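You operate a simulated robot arm through the tools that you are given. There is no shell and no other tool. Be economical: measure what you need, move in short steps, check, and stop when the job is done.

Carry out the task below with a simulated two-armed robot. There is one attempt and no reset: what you move stays moved.

TASK
Put two of the white date blocks from the steel deck top in the inside of the heaped pallet box. Then take the blue shim on the steel deck top and put it away on the top of the service cart. Then take the red shim and leave it on top of the red pack on the steel deck top. Do these in the order given. Set down upright: white date block.

Only the result counts: the job must be done as asked and must still hold three seconds after the hand-in. Knocking over, shifting, dropping, spilling or breaking anything else fails it.

THE ROBOT
Two 7-joint arms with fingered hands on one trunk, on a base that drives. Base frame: it is fixed to the floor where the robot stands at the start and does not move with it; the origin is under the middle of the robot, x ahead of it, y to its left, z up. Lengths are in cm, angles in degrees, forces in N, time in s.
The left shoulder is at the start at [8.8, 17, 116.1], the right one opposite. With the tool pointing down near the work surface each hand reaches from about 34 to 80 cm from the robot's upright axis, wherever it stands, measured 20 degrees to its own side. Places, roughly: inside of the heaped pallet box [290, -270, 70]; red pack [125, 75, 100]; top of the service cart [730, -410, 90]. Payload 4 kg a hand.
Tool frame (each hand has its own): the origin (TCP) lies between the finger pads and is the grasp point; the fingertips stand 2.6 cm ahead of it; z points along the fingers, y is the line along which they close. The gripper opens to 13.2 cm. The gripper's body begins 7.3 cm behind the TCP. The gripper is a hand of 4 fingers: y runs from the thumb to the fingers, the wrist lies at [0, 0, -22.4] in the tool frame, and closing takes about 1.5 s.
Orientation is that of the tool frame in the base frame, as [roll, pitch, yaw] about the fixed x, y, z axes, in that order (R = Rz(yaw) Ry(pitch) Rx(roll)). With the fingers straight down and closing along the base's y, the tool's x points along the base's -x, its y along +y and its z along -z.

THE INTERFACE
- The arms move only by the tool arm_command. It takes "left_plan", "right_plan" or both (then of equal length, played together; a hand with none holds still); each is a list of rows, each a list of 6 numbers: the shift along the tool's x, y, z in units of 200 mm (1.0 is 200 mm), then the turn, a rotation vector about the tool's x, y, z in units of 45 degrees (1.0 is 45 degrees). In form: [[x, y, z, rx, ry, rz], ...]. A call has 1 to 8 rows; each row is the pose to reach, as a shift and turn from the pose commanded when the call began, along the tool's axes at that moment. "left_gripper" and "right_gripper" are, for a hand that has rows, the gripper command, from -1 (fully open) to 1 (shut), values between in proportion, set as the call begins (left out, the last holds). A call with a number of a shift or a turn outside -1 to 1 is refused whole. A row lasts 0.2 s, in which the tool goes at most 5 cm and 8.6 degrees; a call with a longer step from one row to the next is refused whole, and so is a gripper value outside its range. Where a pose cannot be reached the arm comes as near as it can. A force on the tool above 40 N (or 10 N above the force at the start of the call, whichever is more), or a blocked arm, ends the call early, and 0.2 s more pass. The fingers move at their own pace (about 10.8 cm/s each) and stop on an object; they squeeze with about 32 N. The grip force told is the motor's: it shows also when the fingers shut on nothing. Time passes only in rows, and 0.2 s behind the last, so rows that repeat a pose let the fingers close. The reply holds the time, the measured pose of the TCP, the force on the tool along the base axes, the opening and the grip force, in the units named above and with some noise, with the torque about the TCP (base axes, N m) and any sound that the robot's microphone picked up.
- Cameras (640 x 400 px; columns grow to the right, rows downward): "scene" is now at [17.05, 3.87, 132.19]; the picture's right is [0.48, -0.88, 0.00], its down [-0.57, -0.31, -0.76] and it looks along [0.67, 0.37, -0.65] (base axes); focal length 242 px, centre (320, 200). "left" rides on the left gripper at [-7.3, 0.6, -9.4] in its tool frame; the picture's right is [-0.08, -1.00, 0.00], its down [0.78, -0.06, -0.62] and it looks along [0.61, -0.05, 0.79] (tool axes); focal length 230 px, centre (320, 200). "right" rides on the right gripper at [7.3, 0.6, -9.4] in its tool frame; the picture's right is [-0.08, 1.00, 0.00], its down [-0.78, -0.06, -0.62] and it looks along [-0.61, -0.05, 0.79] (tool axes); focal length 230 px, centre (320, 200). There is no depth. A picture from a camera that has moved, and an enlarged one, comes with that camera's place and axes in the base frame and with its lens. The place of the scene camera against the robot may be out by one fixed shift of up to 1.2 cm in any direction.
- grab_frame(camera): a new picture of that camera. The clock stands still meanwhile.
- lift_body(by): slides the trunk up (or, below 0, down) by that many cm; the arms and the scene camera ride with it, the base frame stays. It gives what a move gives, with no picture.
- drive_base(legs): drives the robot by 1 to 6 legs, each [ahead, left, turn to the left] in cm, cm and degrees, along the robot's own axes; the way and the turn of a leg run together, so that a leg with both is an arc; at most 150 cm and 180 degrees a leg. The arms and the cameras ride along, it lands a little off, and it stops where it bumps. It gives what a move gives.
- preshape(shape, hand): the hand has 4 fingers and takes this shape, open, in about a second: jaw (thumb against the fingers, like two jaws); tri (thumb and two fingers); tip (a fingertip pinch); poke (one finger out to press); point (the index stretched); flat (the hand flat); cup (the hand cupped); fist (a fist). The gripper value then closes the fingers along that shape, each until it touches; the sizes above hold for jaw. It gives what a move gives, with no picture.
- head_to(pan, tilt): turns the head with the scene camera to pan (to the left, within 80 degrees either way) and tilt (down, from -29 to 69), counted from straight ahead of the robot. It gives what a move gives.
- inspect(camera, box): a new picture of the part [left, top, right, bottom] of that camera's present view, enlarged. The clock stands still meanwhile.
- finish_job(): hands the job in; it is judged then, once.

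Work in short steps. Places have to be worked out from the pictures, the camera data and where the tool is seen: move nearer, look again, correct. Check each grasp and each placing, and mend what went wrong. You have 165 turns and 122 pictures in all, those below and enlarged ones among them. Open the grippers and draw the arms clear of the work before you hand the job in, unless the task says otherwise; then end with one line.

The tools are called after "Request:" as a command line: name --argument value ..., lists and objects as JSON in quotes. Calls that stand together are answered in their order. arm_command: Moves the arms, as the interface text tells. Its arguments: {"type":"object","properties":{"left_plan":{"type":"array","items":{"type":"array","items":{"type":"number"}}},"left_gripper":{"type":"number"},"right_plan":{"type":"array","items":{"type":"array","items":{"type":"number"}}},"right_gripper":{"type":"number"}},"required":[]} The other tools are called the same way: lift_body (by) slides the trunk up or down; preshape (shape, hand) gives the hand a shape; drive_base (legs) drives the base; head_to (pan, tilt) turns the head that bears the scene camera; grab_frame (camera) takes a picture; inspect (camera, box) takes an enlarged picture of a part of a camera's view; finish_job () hands the job in.

At the start:

```text
clock: 0.0
left_ee_pos: [43.93, 46.24, 115.82]
left_tool_rot: [180.0, 0.0, -180.0]
left_contact_force: [0.2, 0.5, -0.3]
left_moment: [-0.01, 0.03, 0.0]
left_gripper_width: 13.19
left_gripper_force: 0.0
left_shape: jaw
right_ee_pos: [45.99, 1.6, 117.94]
right_tool_rot: [-179.9, 0.0, 179.9]
right_contact_force: [0.0, 0.4, 0.1]
right_moment: [0.02, -0.01, -0.04]
right_gripper_width: 13.2
right_gripper_force: 0.1
right_shape: jaw
trunk travel left (down, up): [-17.5, 17.6]
robot x, y, heading: [-0.04, 0.21, -0.1]
head pan, tilt: [28.7, 40.5]
```

scene: 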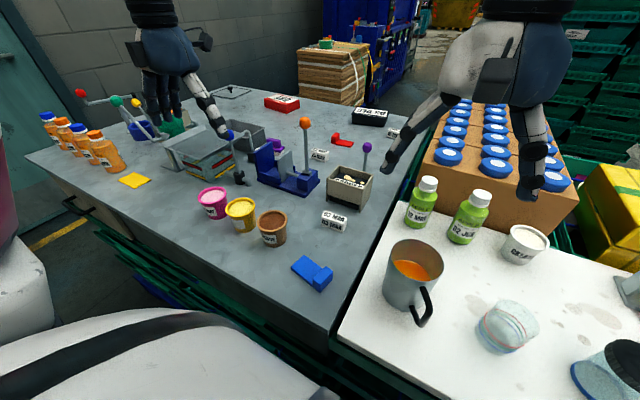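
right: 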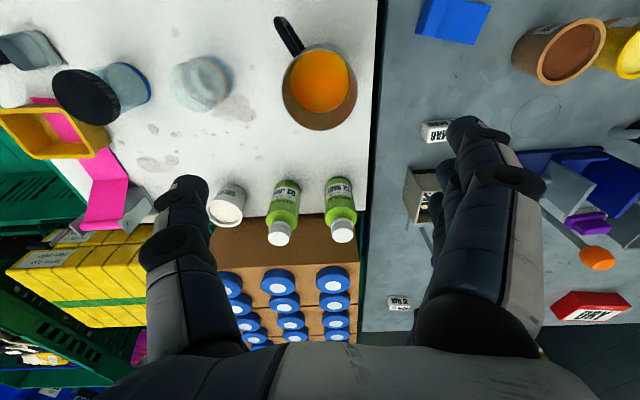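
left: 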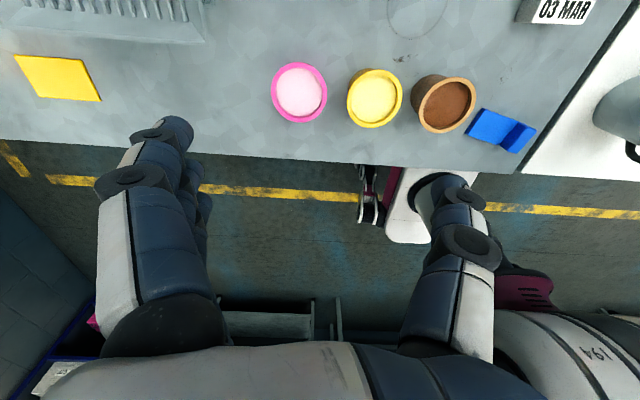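

I'll inspect the deck first to identify the blocks, shims and the red pack.

Request:
inspect --camera "scene" --box '[220, 80, 440, 300]'

Request:
head_to --pan -42 --tilt 10

Request:
grab_frame --camera "scene"

```text
1.82 times, centred on (330, 190) of scene
camera zoom: at [17.05, 3.87, 132.19], right [0.48, -0.88, 0.0], down [-0.57, -0.31, -0.76], along [0.67, 0.37, -0.65], focal length 440 px, centre (302, 218)
```

zoom: 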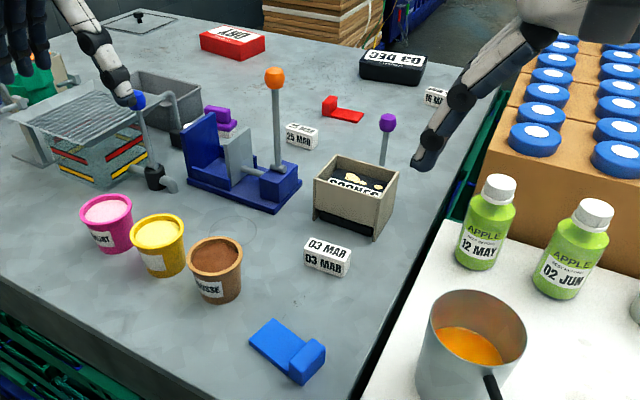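

```text
clock: 1.4
left_ee_pos: [43.74, 46.31, 115.75]
left_tool_rot: [-180.0, -0.1, -179.9]
left_contact_force: [-0.1, -0.1, 0.0]
left_moment: [-0.02, -0.02, 0.02]
left_gripper_width: 13.19
left_gripper_force: 0.0
left_shape: jaw
right_ee_pos: [45.96, 1.65, 118.05]
right_tool_rot: [-179.9, 0.0, 180.0]
right_contact_force: [-0.7, -0.3, 0.4]
right_moment: [-0.01, -0.01, 0.01]
right_gripper_width: 13.17
right_gripper_force: 0.0
right_shape: jaw
trunk travel left (down, up): [-17.5, 17.6]
robot x, y, heading: [0.24, -0.02, -0.1]
head pan, tilt: [-42.0, 10.0]
```

```text
117 pictures are left
camera scene: at [16.54, -6.42, 137.02], right [-0.67, -0.74, 0.0], down [-0.13, 0.12, -0.98], along [0.73, -0.66, -0.17], focal length 242 px, centre (320, 200)
```

scene: 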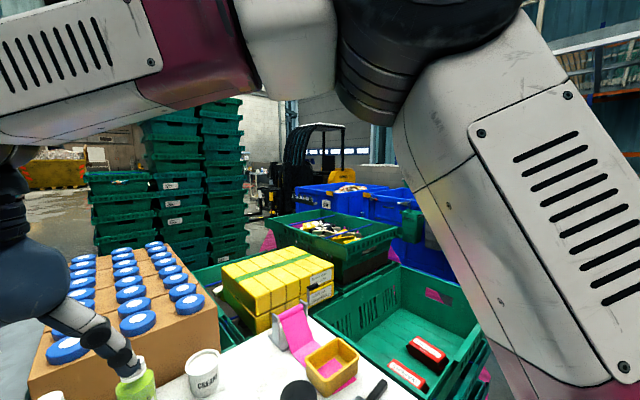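

The near block (03 MAR) is about [53,20]. I'll point the head at it and zoom for a precise location.

Request:
head_to --pan 22 --tilt 50

Request:
inspect --camera "scene" --box '[220, 100, 420, 260]'

Request:
inspect --camera "right" --box '[380, 60, 520, 200]'

```text
clock: 2.8
left_ee_pos: [43.95, 46.27, 115.8]
left_tool_rot: [-179.9, 0.0, 179.9]
left_contact_force: [-0.1, -0.3, 1.3]
left_moment: [0.01, -0.01, -0.01]
left_gripper_width: 13.18
left_gripper_force: 0.0
left_shape: jaw
right_ee_pos: [45.91, 1.57, 118.01]
right_tool_rot: [-180.0, -0.1, -179.9]
right_contact_force: [0.2, 0.0, 0.4]
right_moment: [0.0, 0.02, 0.02]
right_gripper_width: 13.15
right_gripper_force: 0.1
right_shape: jaw
trunk travel left (down, up): [-17.5, 17.6]
robot x, y, heading: [-0.09, -0.13, -0.1]
head pan, tilt: [22.0, 50.0]
```

```text
2.50 times, centred on (320, 180) of scene
camera zoom: at [16.77, 2.68, 130.84], right [0.37, -0.93, 0.0], down [-0.71, -0.29, -0.64], along [0.6, 0.24, -0.77], focal length 604 px, centre (320, 250)
```

zoom: 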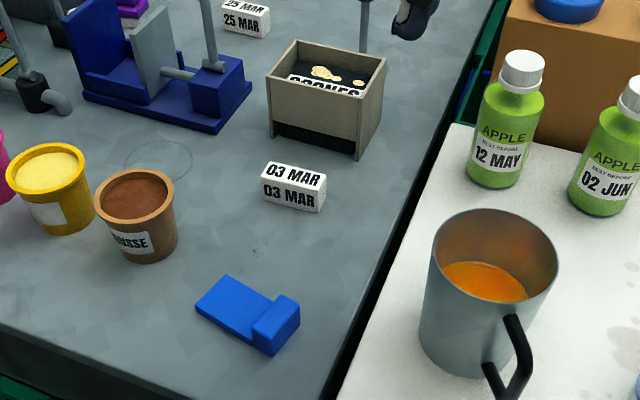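

```text
2.86 times, centred on (450, 130) of right
camera zoom: at [38.62, 2.17, 127.31], right [0.08, 1.0, 0.0], down [0.78, -0.06, 0.62], along [0.61, -0.05, -0.79], focal length 657 px, centre (-51, 400)
```

zoom: 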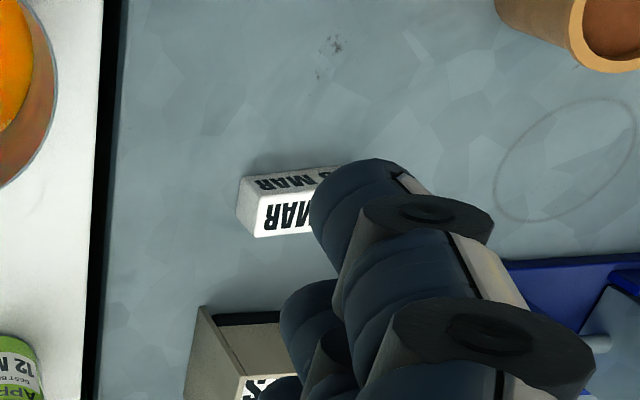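

03 MAR block is about 5.7×2.6×2.4 cm, centred near [54.1, 20.2, 91.2], long axis along y. I'll move the left hand over toward it high, and the right hand aside.

Request:
arm_command --left_plan '[[-0.1, -0.18, 0, 0, 0, 0], [-0.2, -0.36, 0, 0, 0, 0], [-0.3, -0.54, 0, 0, 0, 0], [-0.4, -0.72, 0, 0, 0, 0], [-0.5, -0.92, 0, 0, 0, 0], [-0.5, -0.92, 0, 0, 0, 0]]' --right_plan '[[0, -0.15, 0, 0, 0, 0], [0, -0.3, 0, 0, 0, 0], [0, -0.45, 0, 0, 0, 0], [0, -0.6, 0, 0, 0, 0], [0, -0.75, 0, 0, 0, 0], [0, -0.75, 0, 0, 0, 0]]' --left_gripper -0.3

Request:
grab_frame --camera "left"

Request:
grab_frame --camera "scene"

```text
clock: 4.2
left_ee_pos: [53.87, 28.23, 115.81]
left_tool_rot: [-179.2, -0.1, -179.7]
left_contact_force: [-0.1, -0.7, 0.4]
left_moment: [-0.03, -0.01, -0.01]
left_gripper_width: 8.6
left_gripper_force: 0.0
left_shape: jaw
right_ee_pos: [45.91, -13.35, 117.84]
right_tool_rot: [-179.9, 0.1, -179.9]
right_contact_force: [0.2, 0.1, 0.2]
right_moment: [-0.06, 0.02, 0.0]
right_gripper_width: 13.18
right_gripper_force: 0.0
right_shape: jaw
trunk travel left (down, up): [-17.5, 17.6]
robot x, y, heading: [-0.09, 0.02, 0.4]
head pan, tilt: [22.0, 50.0]
```

```text
114 pictures are left
camera left: at [61.14, 28.98, 125.19], right [0.08, -1.0, 0.01], down [-0.78, -0.06, 0.62], along [-0.62, -0.06, -0.79], focal length 230 px, centre (320, 200)
```

left: 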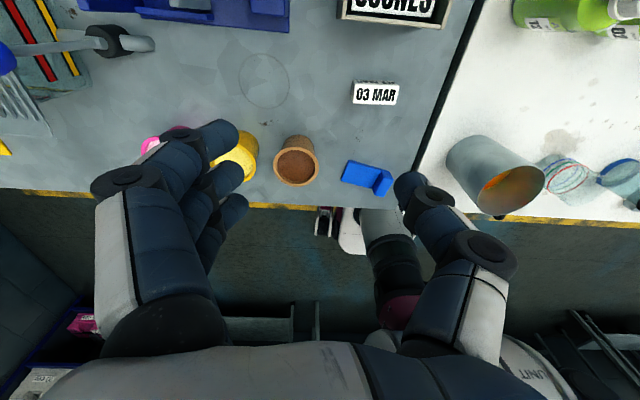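

```text
113 pictures are left
camera scene: at [16.92, 1.84, 130.67], right [0.25, -0.97, 0.0], down [-0.76, -0.2, -0.63], along [0.61, 0.16, -0.78], focal length 242 px, centre (320, 200)
```

scene: 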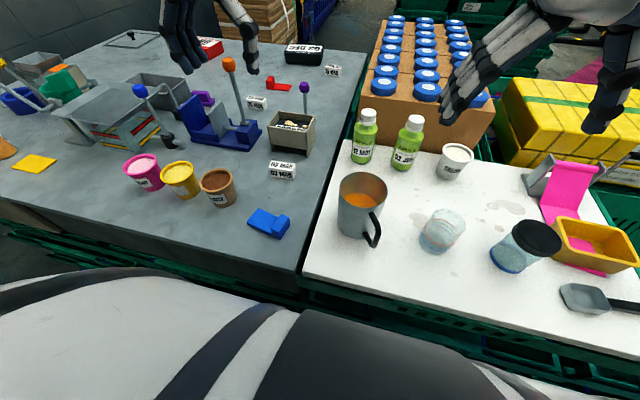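

The block agrees with my estimate to within a cm. I'll move above it at z≈101 and recheck.

Request:
arm_command --left_plan '[[0, -0.2, 0.05, 0, 0, 0], [0, -0.41, 0.2, 0, 0, 0], [0, -0.41, 0.44, 0, 0, 0], [0, -0.41, 0.65, 0, 0, 0], [0, -0.41, 0.75, 0, 0, 0], [0, -0.41, 0.75, 0, 0, 0]]'

Request:
grab_frame --camera "left"

Request:
inspect --camera "scene" --box '[200, 90, 360, 250]'

```text
refused: row 2 steps farther than a row can; nothing moved
```

```text
112 pictures are left
camera left: at [61.14, 28.98, 125.19], right [0.08, -1.0, 0.01], down [-0.78, -0.06, 0.62], along [-0.62, -0.06, -0.79], focal length 230 px, centre (320, 200)
```

left: 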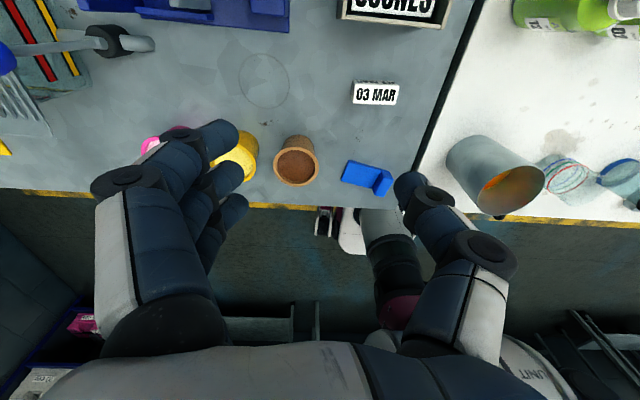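

```text
2.50 times, centred on (280, 170) of scene
camera zoom: at [16.92, 1.84, 130.67], right [0.25, -0.97, 0.0], down [-0.76, -0.2, -0.63], along [0.61, 0.16, -0.78], focal length 604 px, centre (420, 275)
```

zoom: 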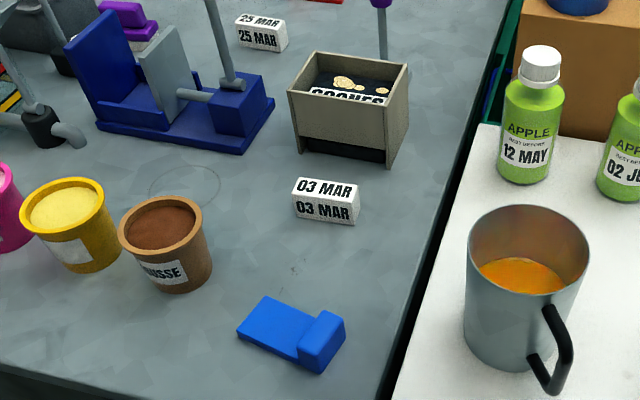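

A step was too long (diagonal); I'll resend with shorter ones.

Request:
arm_command --left_plan '[[0, -0.2, 0.05, 0, 0, 0], [0, -0.41, 0.15, 0, 0, 0], [0, -0.41, 0.37, 0, 0, 0], [0, -0.41, 0.58, 0, 0, 0], [0, -0.41, 0.72, 0, 0, 0], [0, -0.41, 0.72, 0, 0, 0]]'

Request:
grab_frame --camera "left"

Request:
inspect --camera "scene" --box '[200, 90, 360, 250]'

```text
clock: 5.6
left_ee_pos: [54.0, 19.83, 101.78]
left_tool_rot: [-179.3, 0.2, -179.6]
left_contact_force: [0.8, 0.2, 0.7]
left_moment: [-0.01, -0.02, 0.02]
left_gripper_width: 8.63
left_gripper_force: 0.0
left_shape: jaw
right_ee_pos: [45.87, -13.41, 117.83]
right_tool_rot: [-180.0, 0.0, -180.0]
right_contact_force: [-0.9, 0.0, 0.1]
right_moment: [0.0, -0.02, -0.01]
right_gripper_width: 13.19
right_gripper_force: 0.0
right_shape: jaw
trunk travel left (down, up): [-17.5, 17.6]
robot x, y, heading: [-0.14, 0.21, -0.1]
head pan, tilt: [22.0, 50.0]
```

```text
110 pictures are left
camera left: at [61.2, 20.64, 111.1], right [0.09, -1.0, 0.01], down [-0.79, -0.06, 0.61], along [-0.61, -0.06, -0.79], focal length 230 px, centre (320, 200)
```

left: 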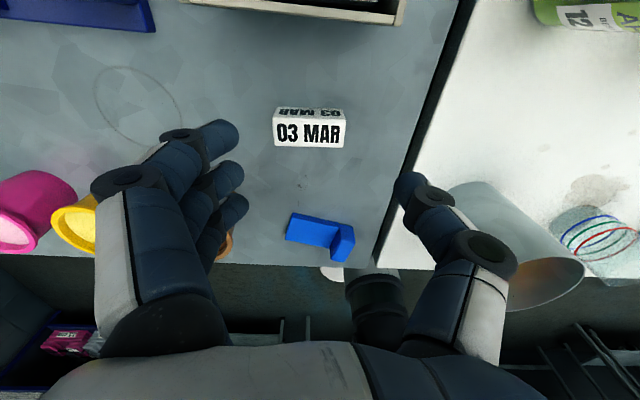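

```text
2.50 times, centred on (280, 170) of scene
camera zoom: at [16.89, 0.78, 130.41], right [0.13, -0.99, 0.0], down [-0.8, -0.11, -0.6], along [0.59, 0.08, -0.8], focal length 604 px, centre (420, 275)
```

zoom: 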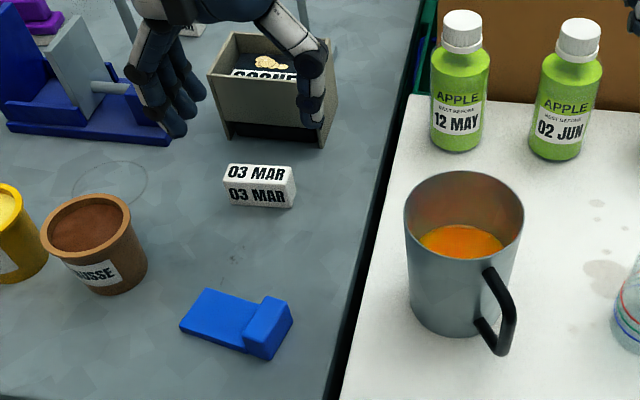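

Block centre refined to [53.8, 20.6], with ~4° yaw. I'll descend to TCP z≈93 and close.

Request:
arm_command --left_plan '[[0.01, 0.04, 0.15, 0, 0, -0.09], [0.01, 0.04, 0.3, 0, 0, -0.09], [0.01, 0.04, 0.38, 0, 0, -0.09], [0.01, 0.04, 0.435, 0, 0, -0.09], [0.01, 0.04, 0.435, 0, 0, -0.09]]'

Request:
arm_command --left_plan '[[0, 0, 0, 0, 0, 0], [0, 0, 0, 0, 0, 0], [0, 0, 0, 0, 0, 0], [0, 0, 0, 0, 0, 0], [0, 0, 0, 0, 0, 0], [0, 0, 0, 0, 0, 0], [0, 0, 0, 0, 0, 0]]' --left_gripper 1

Request:
grab_frame --camera "left"

```text
clock: 6.8
left_ee_pos: [53.62, 20.4, 92.65]
left_tool_rot: [-179.9, 0.0, -176.0]
left_contact_force: [0.2, -0.9, -0.4]
left_moment: [0.07, -0.01, -0.03]
left_gripper_width: 8.6
left_gripper_force: 0.1
left_shape: jaw
right_ee_pos: [45.89, -13.31, 117.97]
right_tool_rot: [-180.0, 0.0, 180.0]
right_contact_force: [0.8, 1.0, -0.5]
right_moment: [0.02, -0.01, 0.01]
right_gripper_width: 13.21
right_gripper_force: 0.1
right_shape: jaw
trunk travel left (down, up): [-17.5, 17.6]
robot x, y, heading: [-0.14, -0.23, 0.1]
head pan, tilt: [22.0, 50.0]
```

```text
clock: 8.4
left_ee_pos: [53.63, 20.48, 92.8]
left_tool_rot: [-180.0, -0.1, -176.1]
left_contact_force: [1.4, -1.1, 5.5]
left_moment: [0.17, 0.04, -0.02]
left_gripper_width: 3.45
left_gripper_force: 31.9
left_shape: jaw
right_ee_pos: [45.92, -13.45, 117.91]
right_tool_rot: [-179.9, -0.1, -180.0]
right_contact_force: [-0.7, -0.9, 0.0]
right_moment: [-0.01, 0.03, 0.01]
right_gripper_width: 13.19
right_gripper_force: 0.0
right_shape: jaw
trunk travel left (down, up): [-17.5, 17.6]
robot x, y, heading: [-0.35, 0.34, -0.0]
head pan, tilt: [22.0, 50.0]
```

```text
108 pictures are left
camera left: at [60.87, 21.5, 102.15], right [0.15, -0.99, 0.0], down [-0.78, -0.12, 0.62], along [-0.61, -0.09, -0.79], focal length 230 px, centre (320, 200)
```

left: 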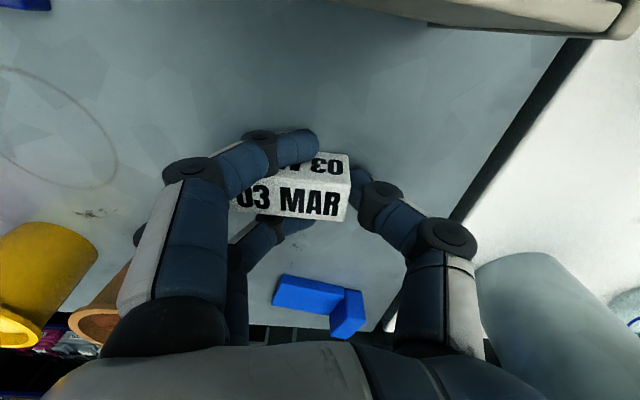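

The fingers straddle the block's left end; I'll lift slightly to see whether the grip is sound.

Request:
arm_command --left_plan '[[0, 0, -0.05, 0, 0, 0], [0, 0, -0.1, 0, 0, 0], [0, 0, -0.1, 0, 0, 0]]'

Request:
inspect --camera "left" --box '[180, 80, 440, 280]'

Request:
inspect --camera "scene" --box '[200, 90, 360, 250]'

```text
clock: 9.2
left_ee_pos: [53.67, 20.4, 94.74]
left_tool_rot: [-180.0, 0.0, -175.8]
left_contact_force: [-0.1, 1.4, -0.4]
left_moment: [0.01, -0.02, -0.04]
left_gripper_width: 3.47
left_gripper_force: 32.0
left_shape: jaw
right_ee_pos: [45.98, -13.36, 117.84]
right_tool_rot: [-180.0, 0.0, -179.9]
right_contact_force: [0.1, -0.5, -0.5]
right_moment: [0.0, 0.0, 0.0]
right_gripper_width: 13.21
right_gripper_force: 0.1
right_shape: jaw
trunk travel left (down, up): [-17.5, 17.6]
robot x, y, heading: [-0.35, -0.05, -0.1]
head pan, tilt: [22.0, 50.0]
```

```text
2.00 times, centred on (310, 180) of left
camera zoom: at [60.92, 21.49, 104.06], right [0.15, -0.99, 0.0], down [-0.78, -0.12, 0.62], along [-0.61, -0.09, -0.79], focal length 460 px, centre (340, 240)
```

zoom: 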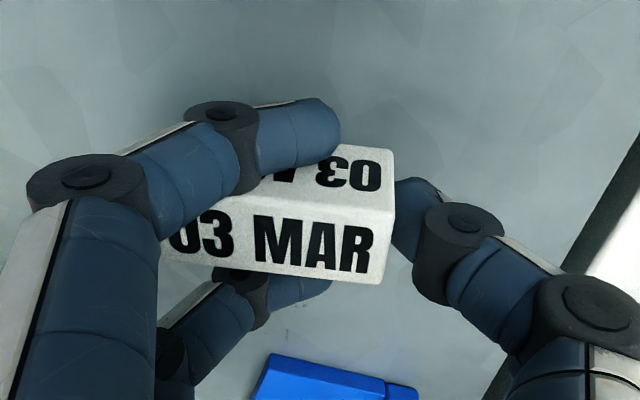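

```text
2.50 times, centred on (280, 170) of scene
camera zoom: at [16.78, 2.69, 130.83], right [0.37, -0.93, 0.0], down [-0.71, -0.29, -0.64], along [0.6, 0.24, -0.77], focal length 604 px, centre (420, 275)
```

zoom: 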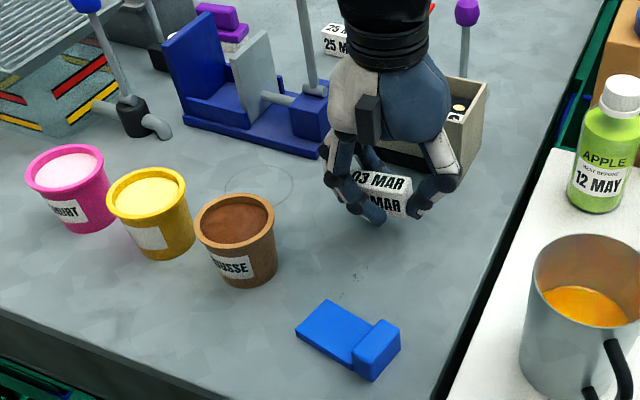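

The block is held level, wrapped on its sides. I'll raise it and pan the head around to plan the route to the far side of the deck.

Request:
arm_command --left_plan '[[0, 0, -0.25, 0, 0, 0], [0, 0, -0.5, 0, 0, 0], [0, 0, -0.75, 0, 0, 0], [0, 0, -1.0, 0, 0, 0], [0, 0, -1.0, 0, 0, 0]]'

Request:
head_to --pan 70 --tilt 15

Request:
grab_frame --camera "scene"

Request:
head_to --pan 5 --tilt 15

Request:
grab_frame --camera "scene"

Request:
head_to --pan -75 --tilt 30

Request:
grab_frame --camera "scene"

```text
clock: 10.4
left_ee_pos: [53.78, 20.44, 114.55]
left_tool_rot: [179.9, -0.1, -175.9]
left_contact_force: [-0.1, 0.2, -0.2]
left_moment: [-0.01, 0.01, 0.03]
left_gripper_width: 3.45
left_gripper_force: 31.6
left_shape: jaw
right_ee_pos: [45.99, -13.37, 117.72]
right_tool_rot: [-179.9, 0.0, -180.0]
right_contact_force: [0.2, 0.4, 0.7]
right_moment: [0.03, 0.02, 0.0]
right_gripper_width: 13.18
right_gripper_force: 0.1
right_shape: jaw
trunk travel left (down, up): [-17.5, 17.6]
robot x, y, heading: [0.38, -0.08, -0.1]
head pan, tilt: [22.0, 50.0]
```

```text
clock: 11.5
left_ee_pos: [53.8, 20.39, 114.79]
left_tool_rot: [-179.9, 0.0, -176.0]
left_contact_force: [-0.5, -0.1, -0.8]
left_moment: [-0.03, 0.01, 0.0]
left_gripper_width: 3.48
left_gripper_force: 31.6
left_shape: jaw
right_ee_pos: [45.93, -13.34, 117.89]
right_tool_rot: [-179.9, 0.0, -180.0]
right_contact_force: [-0.3, -0.6, -0.7]
right_moment: [-0.04, 0.01, 0.0]
right_gripper_width: 13.2
right_gripper_force: 0.1
right_shape: jaw
trunk travel left (down, up): [-17.5, 17.6]
robot x, y, heading: [-0.04, -0.11, 0.1]
head pan, tilt: [70.0, 15.0]
```

```text
105 pictures are left
camera scene: at [12.82, 8.57, 136.21], right [0.94, -0.34, 0.0], down [-0.09, -0.24, -0.97], along [0.33, 0.91, -0.26], focal length 242 px, centre (320, 200)
```

scene: 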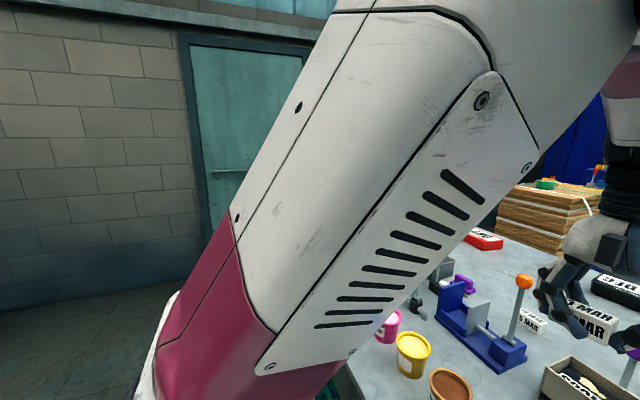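

```text
clock: 12.9
left_ee_pos: [53.69, 20.41, 114.78]
left_tool_rot: [180.0, 0.0, -175.9]
left_contact_force: [-0.3, 0.1, 0.0]
left_moment: [0.01, 0.01, 0.03]
left_gripper_width: 3.48
left_gripper_force: 32.3
left_shape: jaw
right_ee_pos: [45.89, -13.32, 117.9]
right_tool_rot: [180.0, 0.0, 179.9]
right_contact_force: [-0.2, 0.7, -0.6]
right_moment: [-0.05, 0.02, -0.02]
right_gripper_width: 13.18
right_gripper_force: 0.1
right_shape: jaw
trunk travel left (down, up): [-17.5, 17.6]
robot x, y, heading: [0.04, 0.49, 0.2]
head pan, tilt: [5.0, 15.0]
```

```text
104 pictures are left
camera scene: at [18.93, 0.62, 136.21], right [0.09, -1.0, 0.0], down [-0.26, -0.02, -0.97], along [0.96, 0.08, -0.26], focal length 242 px, centre (320, 200)
```

scene: 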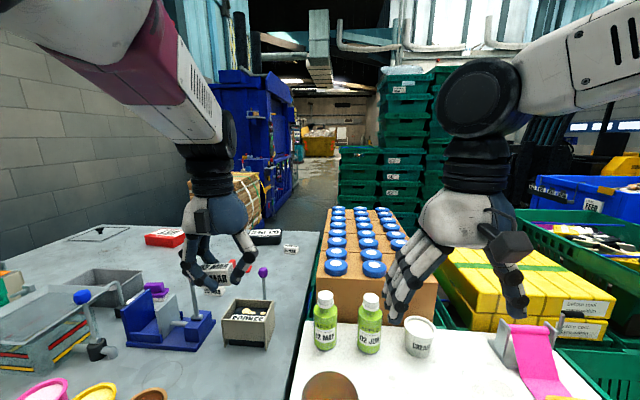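

```text
clock: 14.4
left_ee_pos: [53.76, 20.51, 114.81]
left_tool_rot: [-180.0, 0.0, -176.0]
left_contact_force: [-0.2, -0.2, -1.2]
left_moment: [-0.03, 0.0, -0.03]
left_gripper_width: 3.48
left_gripper_force: 32.1
left_shape: jaw
right_ee_pos: [45.91, -13.45, 117.73]
right_tool_rot: [179.9, 0.0, 180.0]
right_contact_force: [-0.7, 0.1, -0.5]
right_moment: [-0.02, -0.01, 0.07]
right_gripper_width: 13.18
right_gripper_force: 0.0
right_shape: jaw
trunk travel left (down, up): [-17.5, 17.6]
robot x, y, heading: [0.25, -0.25, 0.0]
head pan, tilt: [-75.0, 30.0]
```

```text
103 pictures are left
camera scene: at [11.97, -8.93, 133.79], right [-0.97, -0.26, 0.0], down [-0.13, 0.48, -0.87], along [0.22, -0.84, -0.5], focal length 242 px, centre (320, 200)
```

scene: 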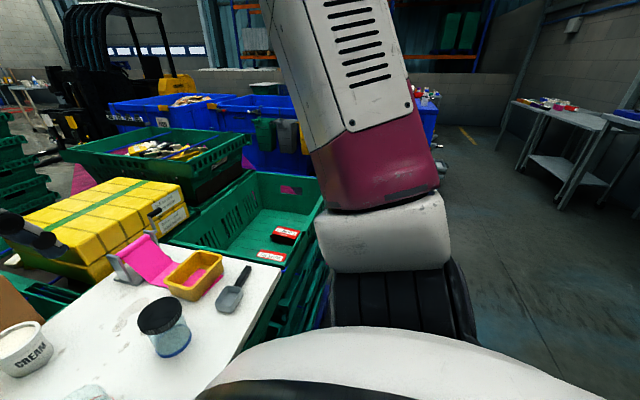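

Far-side access is needed. I'll back off from the deck and turn right to survey the aisle.

Request:
drive_base --legs '[[-50, 0, 0], [0, 0, -80]]'

Request:
head_to --pan 0 --tilt 20

Request:
grab_frame --camera "scene"

Request:
head_to --pan 45 --tilt 20

Request:
grab_frame --camera "scene"

```text
clock: 20.8
left_ee_pos: [-20.22, -49.36, 114.74]
left_tool_rot: [179.9, 0.0, 104.0]
left_contact_force: [-0.8, -0.4, -1.4]
left_moment: [-0.01, 0.03, 0.02]
left_gripper_width: 3.47
left_gripper_force: 32.1
left_shape: jaw
right_ee_pos: [-54.97, -47.59, 117.83]
right_tool_rot: [180.0, -0.1, 100.0]
right_contact_force: [-0.8, 0.0, -0.6]
right_moment: [0.02, 0.0, 0.0]
right_gripper_width: 13.19
right_gripper_force: 0.1
right_shape: jaw
trunk travel left (down, up): [-17.5, 17.6]
robot x, y, heading: [-49.96, -0.29, -80.1]
head pan, tilt: [-75.0, 30.0]
```

```text
clock: 22.2
left_ee_pos: [-20.13, -49.39, 114.76]
left_tool_rot: [-180.0, 0.0, 104.1]
left_contact_force: [-0.6, -0.1, -0.2]
left_moment: [0.02, 0.02, 0.0]
left_gripper_width: 3.48
left_gripper_force: 31.7
left_shape: jaw
right_ee_pos: [-54.95, -47.68, 117.86]
right_tool_rot: [-180.0, -0.1, 100.0]
right_contact_force: [-0.2, -0.6, 0.0]
right_moment: [0.01, 0.01, 0.02]
right_gripper_width: 13.19
right_gripper_force: 0.0
right_shape: jaw
trunk travel left (down, up): [-17.5, 17.6]
robot x, y, heading: [-49.54, -0.01, -79.9]
head pan, tilt: [0.0, 20.0]
```

```text
102 pictures are left
camera scene: at [-46.23, -18.63, 135.4], right [-0.98, -0.17, 0.0], down [-0.06, 0.34, -0.94], along [0.16, -0.93, -0.34], focal length 242 px, centre (320, 200)
```

scene: 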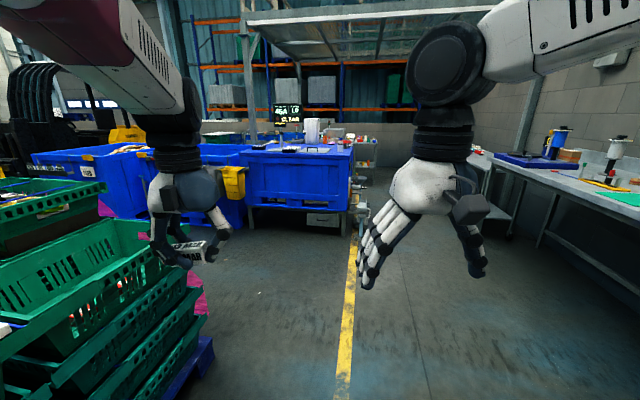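

```text
clock: 23.4
left_ee_pos: [-20.22, -49.38, 114.72]
left_tool_rot: [-180.0, 0.0, 104.1]
left_contact_force: [-0.5, 0.4, 0.1]
left_moment: [0.0, 0.0, 0.0]
left_gripper_width: 3.5
left_gripper_force: 31.6
left_shape: jaw
right_ee_pos: [-54.79, -47.48, 117.7]
right_tool_rot: [180.0, 0.0, 99.9]
right_contact_force: [-0.7, -0.2, 0.0]
right_moment: [0.0, -0.02, 0.0]
right_gripper_width: 13.18
right_gripper_force: 0.0
right_shape: jaw
trunk travel left (down, up): [-17.5, 17.6]
robot x, y, heading: [-49.63, 0.03, -80.1]
head pan, tilt: [45.0, 20.0]
```

```text
101 pictures are left
camera scene: at [-40.22, -14.81, 135.4], right [-0.57, -0.82, 0.0], down [-0.28, 0.2, -0.94], along [0.77, -0.54, -0.34], focal length 242 px, centre (320, 200)
```

scene: 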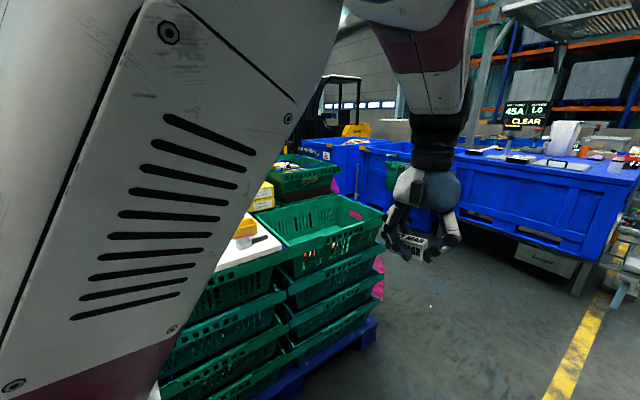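

There is open floor to the right, and an aisle seems to run between the green crates and the blue boxes. I'll drive to about [-30,-175], face +x and look.

Request:
drive_base --legs '[[140, -20, 0], [35, 0, 0], [0, 0, 80]]'

Request:
head_to --pan 0 --tilt 20

Request:
grab_frame --camera "scene"

```text
clock: 35.7
left_ee_pos: [14.15, -155.38, 114.64]
left_tool_rot: [180.0, 0.0, -176.7]
left_contact_force: [-0.9, 0.5, -1.0]
left_moment: [-0.01, 0.01, 0.01]
left_gripper_width: 3.48
left_gripper_force: 32.2
left_shape: jaw
right_ee_pos: [5.98, -189.15, 117.89]
right_tool_rot: [179.9, -0.1, 179.4]
right_contact_force: [0.2, 0.0, 0.1]
right_moment: [0.01, -0.02, 0.0]
right_gripper_width: 13.2
right_gripper_force: 0.1
right_shape: jaw
trunk travel left (down, up): [-17.5, 17.6]
robot x, y, heading: [-40.02, -175.34, -0.5]
head pan, tilt: [45.0, 20.0]
```

```text
clock: 36.8
left_ee_pos: [14.29, -155.31, 114.76]
left_tool_rot: [-180.0, 0.0, -176.7]
left_contact_force: [0.4, -0.3, -0.3]
left_moment: [-0.05, 0.01, -0.04]
left_gripper_width: 3.48
left_gripper_force: 32.1
left_shape: jaw
right_ee_pos: [6.08, -189.1, 117.95]
right_tool_rot: [180.0, 0.1, 179.4]
right_contact_force: [0.1, -0.2, 0.4]
right_moment: [0.02, 0.01, 0.02]
right_gripper_width: 13.18
right_gripper_force: 0.0
right_shape: jaw
trunk travel left (down, up): [-17.5, 17.6]
robot x, y, heading: [-40.01, -175.13, -0.6]
head pan, tilt: [0.0, 20.0]
```

```text
100 pictures are left
camera scene: at [-20.82, -175.54, 135.4], right [-0.01, -1.0, 0.0], down [-0.34, 0.0, -0.94], along [0.94, -0.01, -0.34], focal length 242 px, centre (320, 200)
```

scene: 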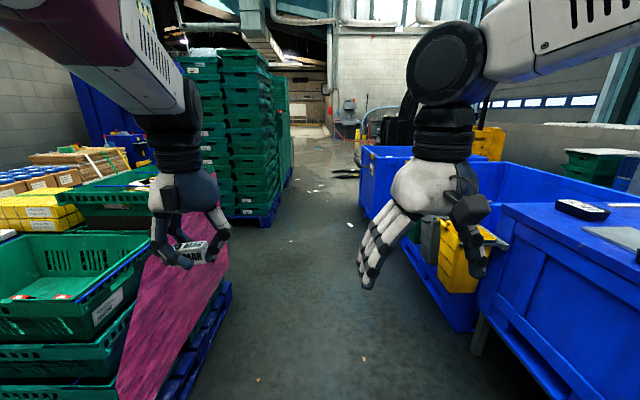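

A clear aisle runs along +x, with the heaped box ahead right. I'll drive on to x≈190 and look both at the box and toward the deck's far side.

Request:
drive_base --legs '[[150, 0, 0], [75, 0, 0.5]]'

Request:
head_to --pan -35 --tilt 30

Request:
grab_frame --camera "scene"

Request:
drive_base --legs '[[0, 0, 90]]'

Request:
head_to --pan 20 --tilt 20

Request:
grab_frame --camera "scene"

```text
clock: 47.9
left_ee_pos: [239.11, -157.44, 114.8]
left_tool_rot: [180.0, -0.1, -176.1]
left_contact_force: [-0.6, 0.3, -0.2]
left_moment: [-0.01, 0.02, -0.02]
left_gripper_width: 3.48
left_gripper_force: 31.7
left_shape: jaw
right_ee_pos: [231.28, -191.34, 117.88]
right_tool_rot: [180.0, 0.0, 179.9]
right_contact_force: [0.0, 0.1, 0.6]
right_moment: [-0.03, 0.04, -0.01]
right_gripper_width: 13.2
right_gripper_force: 0.0
right_shape: jaw
trunk travel left (down, up): [-17.5, 17.6]
robot x, y, heading: [185.41, -177.9, -0.2]
head pan, tilt: [0.0, 20.0]
```

```text
clock: 48.9
left_ee_pos: [239.15, -157.39, 114.73]
left_tool_rot: [180.0, 0.0, -176.2]
left_contact_force: [-0.2, 0.0, -1.1]
left_moment: [0.0, 0.0, -0.04]
left_gripper_width: 3.48
left_gripper_force: 31.7
left_shape: jaw
right_ee_pos: [230.98, -191.23, 117.83]
right_tool_rot: [-180.0, 0.0, 179.9]
right_contact_force: [0.0, -0.4, -0.6]
right_moment: [0.03, -0.01, 0.0]
right_gripper_width: 13.2
right_gripper_force: 0.0
right_shape: jaw
trunk travel left (down, up): [-17.5, 17.6]
robot x, y, heading: [185.35, -177.66, -0.2]
head pan, tilt: [-35.0, 30.0]
```

```text
99 pictures are left
camera scene: at [202.28, -183.21, 133.79], right [-0.58, -0.82, 0.0], down [-0.41, 0.29, -0.87], along [0.71, -0.5, -0.5], focal length 242 px, centre (320, 200)
```

scene: 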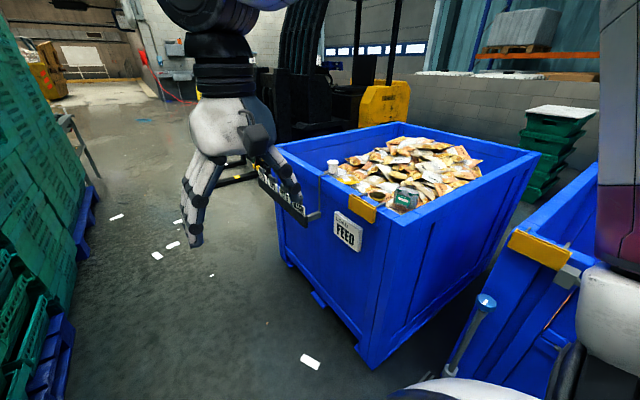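

```text
clock: 53.1
left_ee_pos: [165.12, -123.85, 114.79]
left_tool_rot: [179.9, 0.0, -86.3]
left_contact_force: [0.2, 0.3, -0.2]
left_moment: [-0.03, -0.02, 0.03]
left_gripper_width: 3.49
left_gripper_force: 32.2
left_shape: jaw
right_ee_pos: [198.82, -131.9, 117.82]
right_tool_rot: [179.9, 0.0, -90.2]
right_contact_force: [0.5, -0.5, 0.2]
right_moment: [0.0, 0.03, -0.02]
right_gripper_width: 13.17
right_gripper_force: 0.0
right_shape: jaw
trunk travel left (down, up): [-17.5, 17.6]
robot x, y, heading: [185.63, -177.8, 89.7]
head pan, tilt: [-35.0, 30.0]
```

```text
clock: 54.4
left_ee_pos: [165.12, -123.92, 114.75]
left_tool_rot: [180.0, 0.0, -86.3]
left_contact_force: [0.5, 0.2, 0.1]
left_moment: [-0.02, -0.04, 0.0]
left_gripper_width: 3.5
left_gripper_force: 32.1
left_shape: jaw
right_ee_pos: [198.89, -131.89, 117.94]
right_tool_rot: [-180.0, 0.0, -90.3]
right_contact_force: [-0.9, -0.1, -0.1]
right_moment: [-0.01, -0.01, 0.01]
right_gripper_width: 13.2
right_gripper_force: 0.0
right_shape: jaw
trunk travel left (down, up): [-17.5, 17.6]
robot x, y, heading: [185.49, -177.94, 89.8]
head pan, tilt: [20.0, 20.0]
```

```text
98 pictures are left
camera scene: at [182.39, -159.8, 135.4], right [0.94, 0.34, 0.0], down [0.12, -0.32, -0.94], along [-0.32, 0.89, -0.34], focal length 242 px, centre (320, 200)
```

scene: 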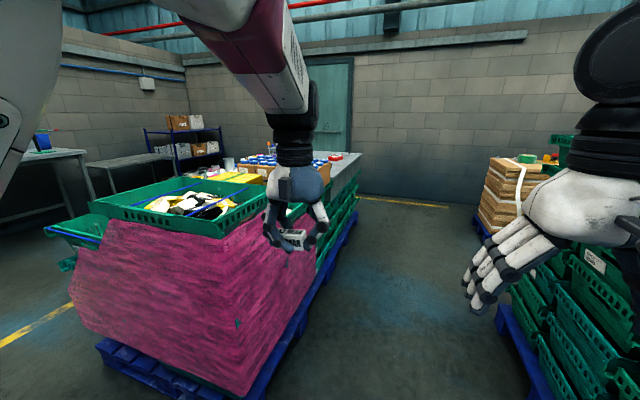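

The far side of the deck is open. I'll drive up the aisle, turn to face the deck (−x) near y≈5, and look for the third block.

Request:
drive_base --legs '[[150, 0, 0], [33, 0, 0], [0, 0, 90]]'

Request:
head_to --pan -20 --tilt 40

Request:
grab_frame --camera "scene"

```text
clock: 67.5
left_ee_pos: [134.47, -12.24, 114.69]
left_tool_rot: [-180.0, 0.0, 3.0]
left_contact_force: [0.0, -0.2, -0.7]
left_moment: [0.02, 0.0, -0.03]
left_gripper_width: 3.46
left_gripper_force: 32.2
left_shape: jaw
right_ee_pos: [142.74, 21.28, 117.78]
right_tool_rot: [180.0, -0.1, -1.0]
right_contact_force: [-0.6, 0.1, 0.3]
right_moment: [0.0, -0.01, 0.0]
right_gripper_width: 13.22
right_gripper_force: 0.0
right_shape: jaw
trunk travel left (down, up): [-17.5, 17.6]
robot x, y, heading: [188.04, 7.36, 178.9]
head pan, tilt: [20.0, 20.0]
```

```text
clock: 68.5
left_ee_pos: [134.42, -12.41, 114.52]
left_tool_rot: [-180.0, -0.3, 3.1]
left_contact_force: [-0.1, -0.1, -0.7]
left_moment: [0.03, 0.01, -0.01]
left_gripper_width: 3.46
left_gripper_force: 31.6
left_shape: jaw
right_ee_pos: [142.87, 21.34, 117.74]
right_tool_rot: [-179.9, 0.1, -1.0]
right_contact_force: [-0.9, 1.0, 0.5]
right_moment: [0.0, 0.0, 0.0]
right_gripper_width: 13.18
right_gripper_force: 0.0
right_shape: jaw
trunk travel left (down, up): [-17.5, 17.6]
robot x, y, heading: [188.61, 6.94, 179.2]
head pan, tilt: [-20.0, 40.0]
```

```text
97 pictures are left
camera scene: at [170.29, 4.81, 135.25], right [-0.24, 0.97, 0.0], down [0.35, 0.09, -0.93], along [-0.91, -0.23, -0.36], focal length 242 px, centre (320, 200)
```

scene: 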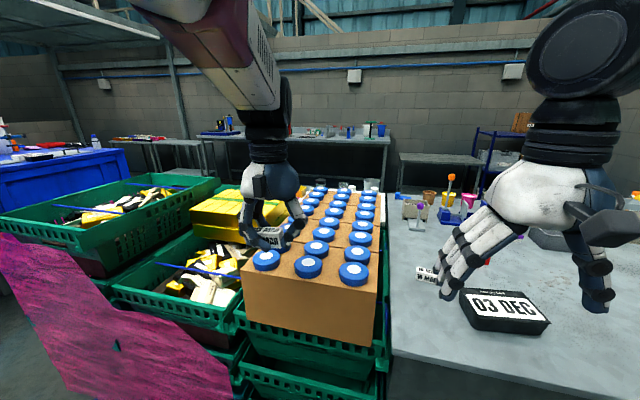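

Block 3 is about [109.7, 20], beyond the black pack. I'll raise the left hand to clear the lids, then drive forward 20 cm and re-look.

Request:
arm_command --left_plan '[[0, 0, -0.25, 0, 0, 0], [0, 0, -0.5, 0, 0, 0], [0, 0, -0.5, 0, 0, 0]]' --right_plan '[[0.25, 0, 0, 0, 0, 0], [0.35, 0, 0, 0, 0, 0], [0.35, 0, 0, 0, 0, 0]]' --right_gripper -0.3

Request:
drive_base --legs '[[20, 0, 0]]'

Request:
grab_frame --camera "scene"

Request:
grab_frame --camera "right"

```text
clock: 69.3
left_ee_pos: [134.35, -12.33, 124.46]
left_tool_rot: [180.0, -0.3, 3.2]
left_contact_force: [0.6, -0.2, -0.6]
left_moment: [0.02, 0.0, 0.02]
left_gripper_width: 3.45
left_gripper_force: 31.8
left_shape: jaw
right_ee_pos: [149.78, 21.12, 117.83]
right_tool_rot: [-180.0, 0.0, -1.0]
right_contact_force: [-0.4, -0.1, -0.5]
right_moment: [-0.01, 0.04, 0.01]
right_gripper_width: 8.63
right_gripper_force: 0.2
right_shape: jaw
trunk travel left (down, up): [-17.5, 17.6]
robot x, y, heading: [188.29, 7.65, 179.3]
head pan, tilt: [-20.0, 40.0]
```

```text
clock: 70.9
left_ee_pos: [114.48, -11.98, 124.6]
left_tool_rot: [179.9, -0.2, 3.0]
left_contact_force: [-1.1, 0.4, -0.6]
left_moment: [-0.01, 0.0, 0.03]
left_gripper_width: 3.46
left_gripper_force: 32.3
left_shape: jaw
right_ee_pos: [129.95, 21.54, 117.75]
right_tool_rot: [179.9, -0.1, -1.0]
right_contact_force: [-0.2, -0.7, -0.6]
right_moment: [0.03, 0.0, -0.03]
right_gripper_width: 8.65
right_gripper_force: 0.1
right_shape: jaw
trunk travel left (down, up): [-17.5, 17.6]
robot x, y, heading: [168.75, 7.35, 179.1]
head pan, tilt: [-20.0, 40.0]
```

```text
96 pictures are left
camera scene: at [150.64, 4.24, 135.54], right [-0.34, 0.94, 0.0], down [0.31, 0.11, -0.94], along [-0.89, -0.32, -0.33], focal length 242 px, centre (320, 200)
```

scene: 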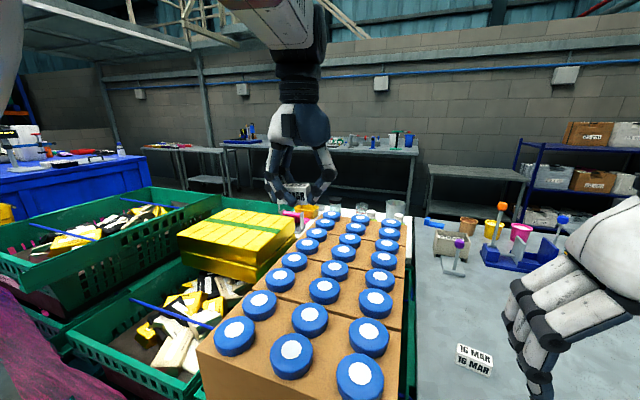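

```text
95 pictures are left
camera right: at [137.12, 20.75, 127.21], right [-0.09, -1.0, 0.0], down [-0.78, 0.07, 0.62], along [-0.61, 0.06, -0.79], focal length 230 px, centre (320, 200)
```

right: 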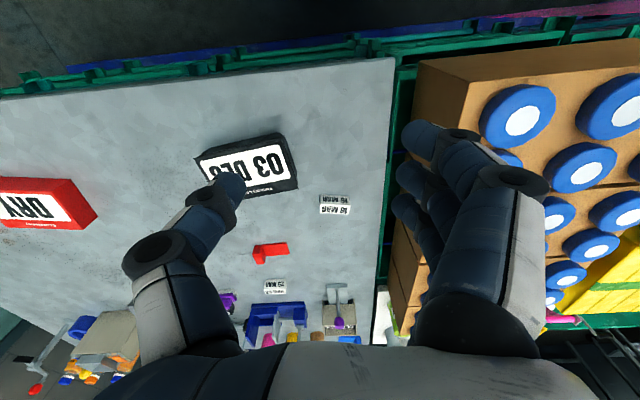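

Block "16 MAR" is at ≈[108.4, 20.5]. I'll move the right hand above it.

Request:
arm_command --right_plan '[[-0.24, 0.01, 0, 0, 0, 0], [-0.48, 0.02, 0, 0, 0, 0], [-0.72, 0.03, 0, 0, 0, 0], [-0.95, 0.03, 0.05, 0, 0, 0], [-1.0, 0.03, 0.25, 0, 0, 0], [-1.0, 0.03, 0.45, 0, 0, 0], [-1.0, 0.03, 0.6, 0, 0, 0], [-1.0, 0.03, 0.6, 0, 0, 0]]'

Request:
grab_frame --camera "right"

```text
clock: 72.7
left_ee_pos: [114.49, -11.95, 124.28]
left_tool_rot: [179.8, -0.6, 3.0]
left_contact_force: [-0.4, 0.0, 0.1]
left_moment: [0.0, 0.01, 0.0]
left_gripper_width: 3.43
left_gripper_force: 32.3
left_shape: jaw
right_ee_pos: [109.95, 21.36, 105.91]
right_tool_rot: [180.0, 0.1, -1.0]
right_contact_force: [-0.7, -0.2, 0.7]
right_moment: [-0.01, 0.03, -0.02]
right_gripper_width: 8.63
right_gripper_force: 0.0
right_shape: jaw
trunk travel left (down, up): [-17.5, 17.6]
robot x, y, heading: [168.56, 7.53, 179.0]
head pan, tilt: [-20.0, 40.0]
```

```text
94 pictures are left
camera right: at [117.16, 20.55, 115.23], right [-0.1, -1.0, 0.0], down [-0.78, 0.07, 0.62], along [-0.61, 0.06, -0.79], focal length 230 px, centre (320, 200)
```

right: 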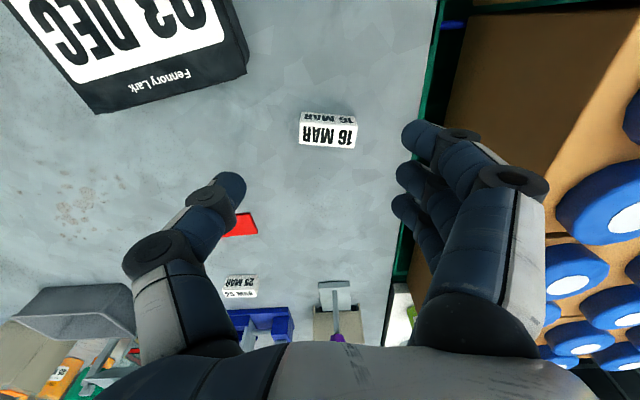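

Block centre ≈[108.0, 20.8], yaw ≈ −10°. Align and descend, then close.

Request:
arm_command --right_plan '[[-0.05, 0.015, 0.1, 0, 0, 0.1], [-0.1, 0.028, 0.25, 0, 0, 0.2], [-0.1, 0.028, 0.45, 0, 0, 0.2], [-0.1, 0.028, 0.57, 0, 0, 0.2], [-0.1, 0.028, 0.65, 0, 0, 0.2], [-0.1, 0.028, 0.65, 0, 0, 0.2]]'

Request:
grab_frame --camera "right"

```text
clock: 74.1
left_ee_pos: [114.49, -12.02, 124.33]
left_tool_rot: [179.9, -0.5, 3.0]
left_contact_force: [0.5, 0.5, -0.9]
left_moment: [0.02, 0.01, -0.02]
left_gripper_width: 3.47
left_gripper_force: 32.0
left_shape: jaw
right_ee_pos: [107.94, 20.61, 92.89]
right_tool_rot: [-180.0, 0.1, -10.0]
right_contact_force: [0.2, -1.0, 0.1]
right_moment: [-0.03, 0.0, 0.0]
right_gripper_width: 8.65
right_gripper_force: 0.1
right_shape: jaw
trunk travel left (down, up): [-17.5, 17.6]
robot x, y, heading: [168.69, 7.29, 179.0]
head pan, tilt: [-20.0, 40.0]
```

```text
93 pictures are left
camera right: at [114.96, 18.84, 102.21], right [-0.25, -0.97, 0.0], down [-0.76, 0.2, 0.62], along [-0.6, 0.15, -0.79], focal length 230 px, centre (320, 200)
```

right: 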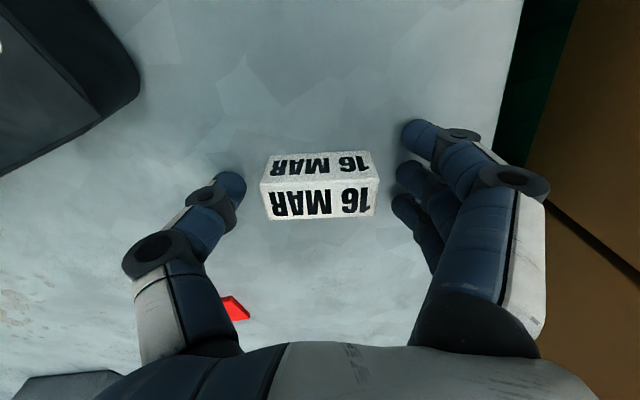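

Well centred between fingers; close.

Request:
arm_command --right_plan '[[0, 0, 0, 0, 0, 0], [0, 0, 0, 0, 0, 0], [0, 0, 0, 0, 0, 0], [0, 0, 0, 0, 0, 0], [0, 0, 0, 0, 0, 0], [0, 0, 0, 0, 0, 0], [0, 0, 0, 0, 0, 0], [0, 0, 0, 0, 0, 0]]' --right_gripper 1

Request:
arm_command --right_plan '[[0, 0, -0.1, 0, 0, 0], [0, 0, -0.3, 0, 0, 0], [0, 0, -0.5, 0, 0, 0], [0, 0, -0.75, 0, 0, 0], [0, 0, -1.0, 0, 0, 0], [0, 0, -1.0, 0, 0, 0]]'

Request:
grab_frame --camera "right"

Request:
head_to --pan -45 --tilt 40

Request:
grab_frame --camera "scene"

```text
clock: 75.9
left_ee_pos: [114.56, -12.1, 124.31]
left_tool_rot: [179.9, -0.4, 3.0]
left_contact_force: [-0.5, -0.1, 0.4]
left_moment: [0.04, -0.03, 0.01]
left_gripper_width: 3.46
left_gripper_force: 32.3
left_shape: jaw
right_ee_pos: [107.93, 20.73, 92.95]
right_tool_rot: [-180.0, 0.1, -10.1]
right_contact_force: [-0.1, 0.1, 2.9]
right_moment: [-0.14, 0.01, -0.01]
right_gripper_width: 2.54
right_gripper_force: 32.2
right_shape: jaw
trunk travel left (down, up): [-17.5, 17.6]
robot x, y, heading: [168.79, 7.4, 179.3]
head pan, tilt: [-20.0, 40.0]
```

```text
clock: 77.3
left_ee_pos: [114.42, -11.94, 124.51]
left_tool_rot: [179.9, -0.2, 3.1]
left_contact_force: [-0.1, 0.7, 0.1]
left_moment: [0.0, -0.02, -0.02]
left_gripper_width: 3.48
left_gripper_force: 32.1
left_shape: jaw
right_ee_pos: [107.97, 20.73, 112.92]
right_tool_rot: [180.0, 0.0, -10.0]
right_contact_force: [-0.3, 0.4, -0.2]
right_moment: [0.02, 0.01, 0.01]
right_gripper_width: 2.53
right_gripper_force: 31.7
right_shape: jaw
trunk travel left (down, up): [-17.5, 17.6]
robot x, y, heading: [168.68, 7.37, 178.9]
head pan, tilt: [-20.0, 40.0]
```

```text
92 pictures are left
camera right: at [114.97, 18.85, 122.22], right [-0.25, -0.97, 0.0], down [-0.76, 0.2, 0.62], along [-0.6, 0.15, -0.79], focal length 230 px, centre (320, 200)
```

right: 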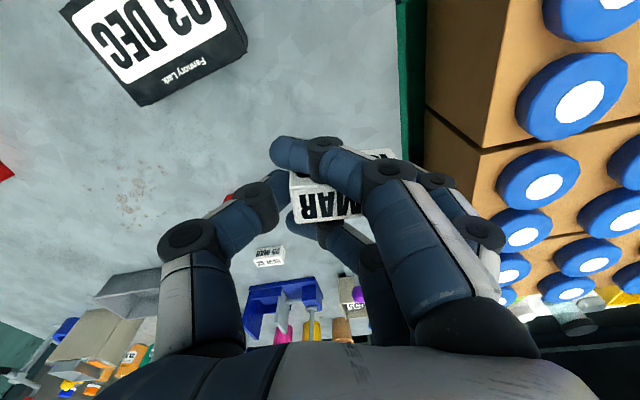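

```text
clock: 78.2
left_ee_pos: [114.42, -12.01, 124.55]
left_tool_rot: [179.9, -0.1, 3.0]
left_contact_force: [0.4, -0.5, -0.4]
left_moment: [0.01, -0.02, -0.01]
left_gripper_width: 3.44
left_gripper_force: 32.2
left_shape: jaw
right_ee_pos: [107.92, 20.61, 112.89]
right_tool_rot: [180.0, 0.0, -10.0]
right_contact_force: [0.2, -0.4, -1.1]
right_moment: [0.01, -0.01, -0.04]
right_gripper_width: 2.52
right_gripper_force: 32.0
right_shape: jaw
trunk travel left (down, up): [-17.5, 17.6]
robot x, y, heading: [168.83, 7.89, 179.3]
head pan, tilt: [-45.0, 40.0]
```

```text
91 pictures are left
camera scene: at [153.54, 13.54, 132.26], right [0.72, 0.7, 0.0], down [0.45, -0.46, -0.77], along [-0.53, 0.55, -0.64], focal length 242 px, centre (320, 200)
```

scene: 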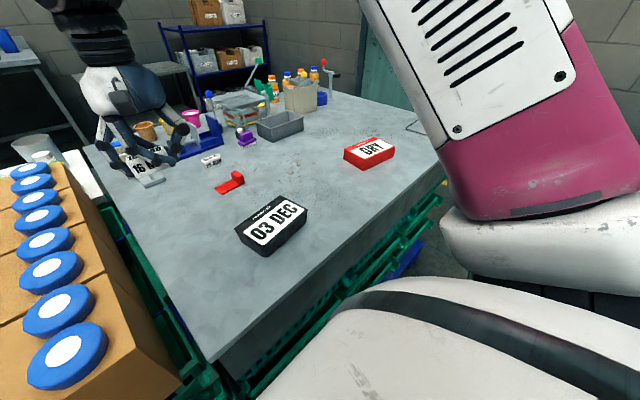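

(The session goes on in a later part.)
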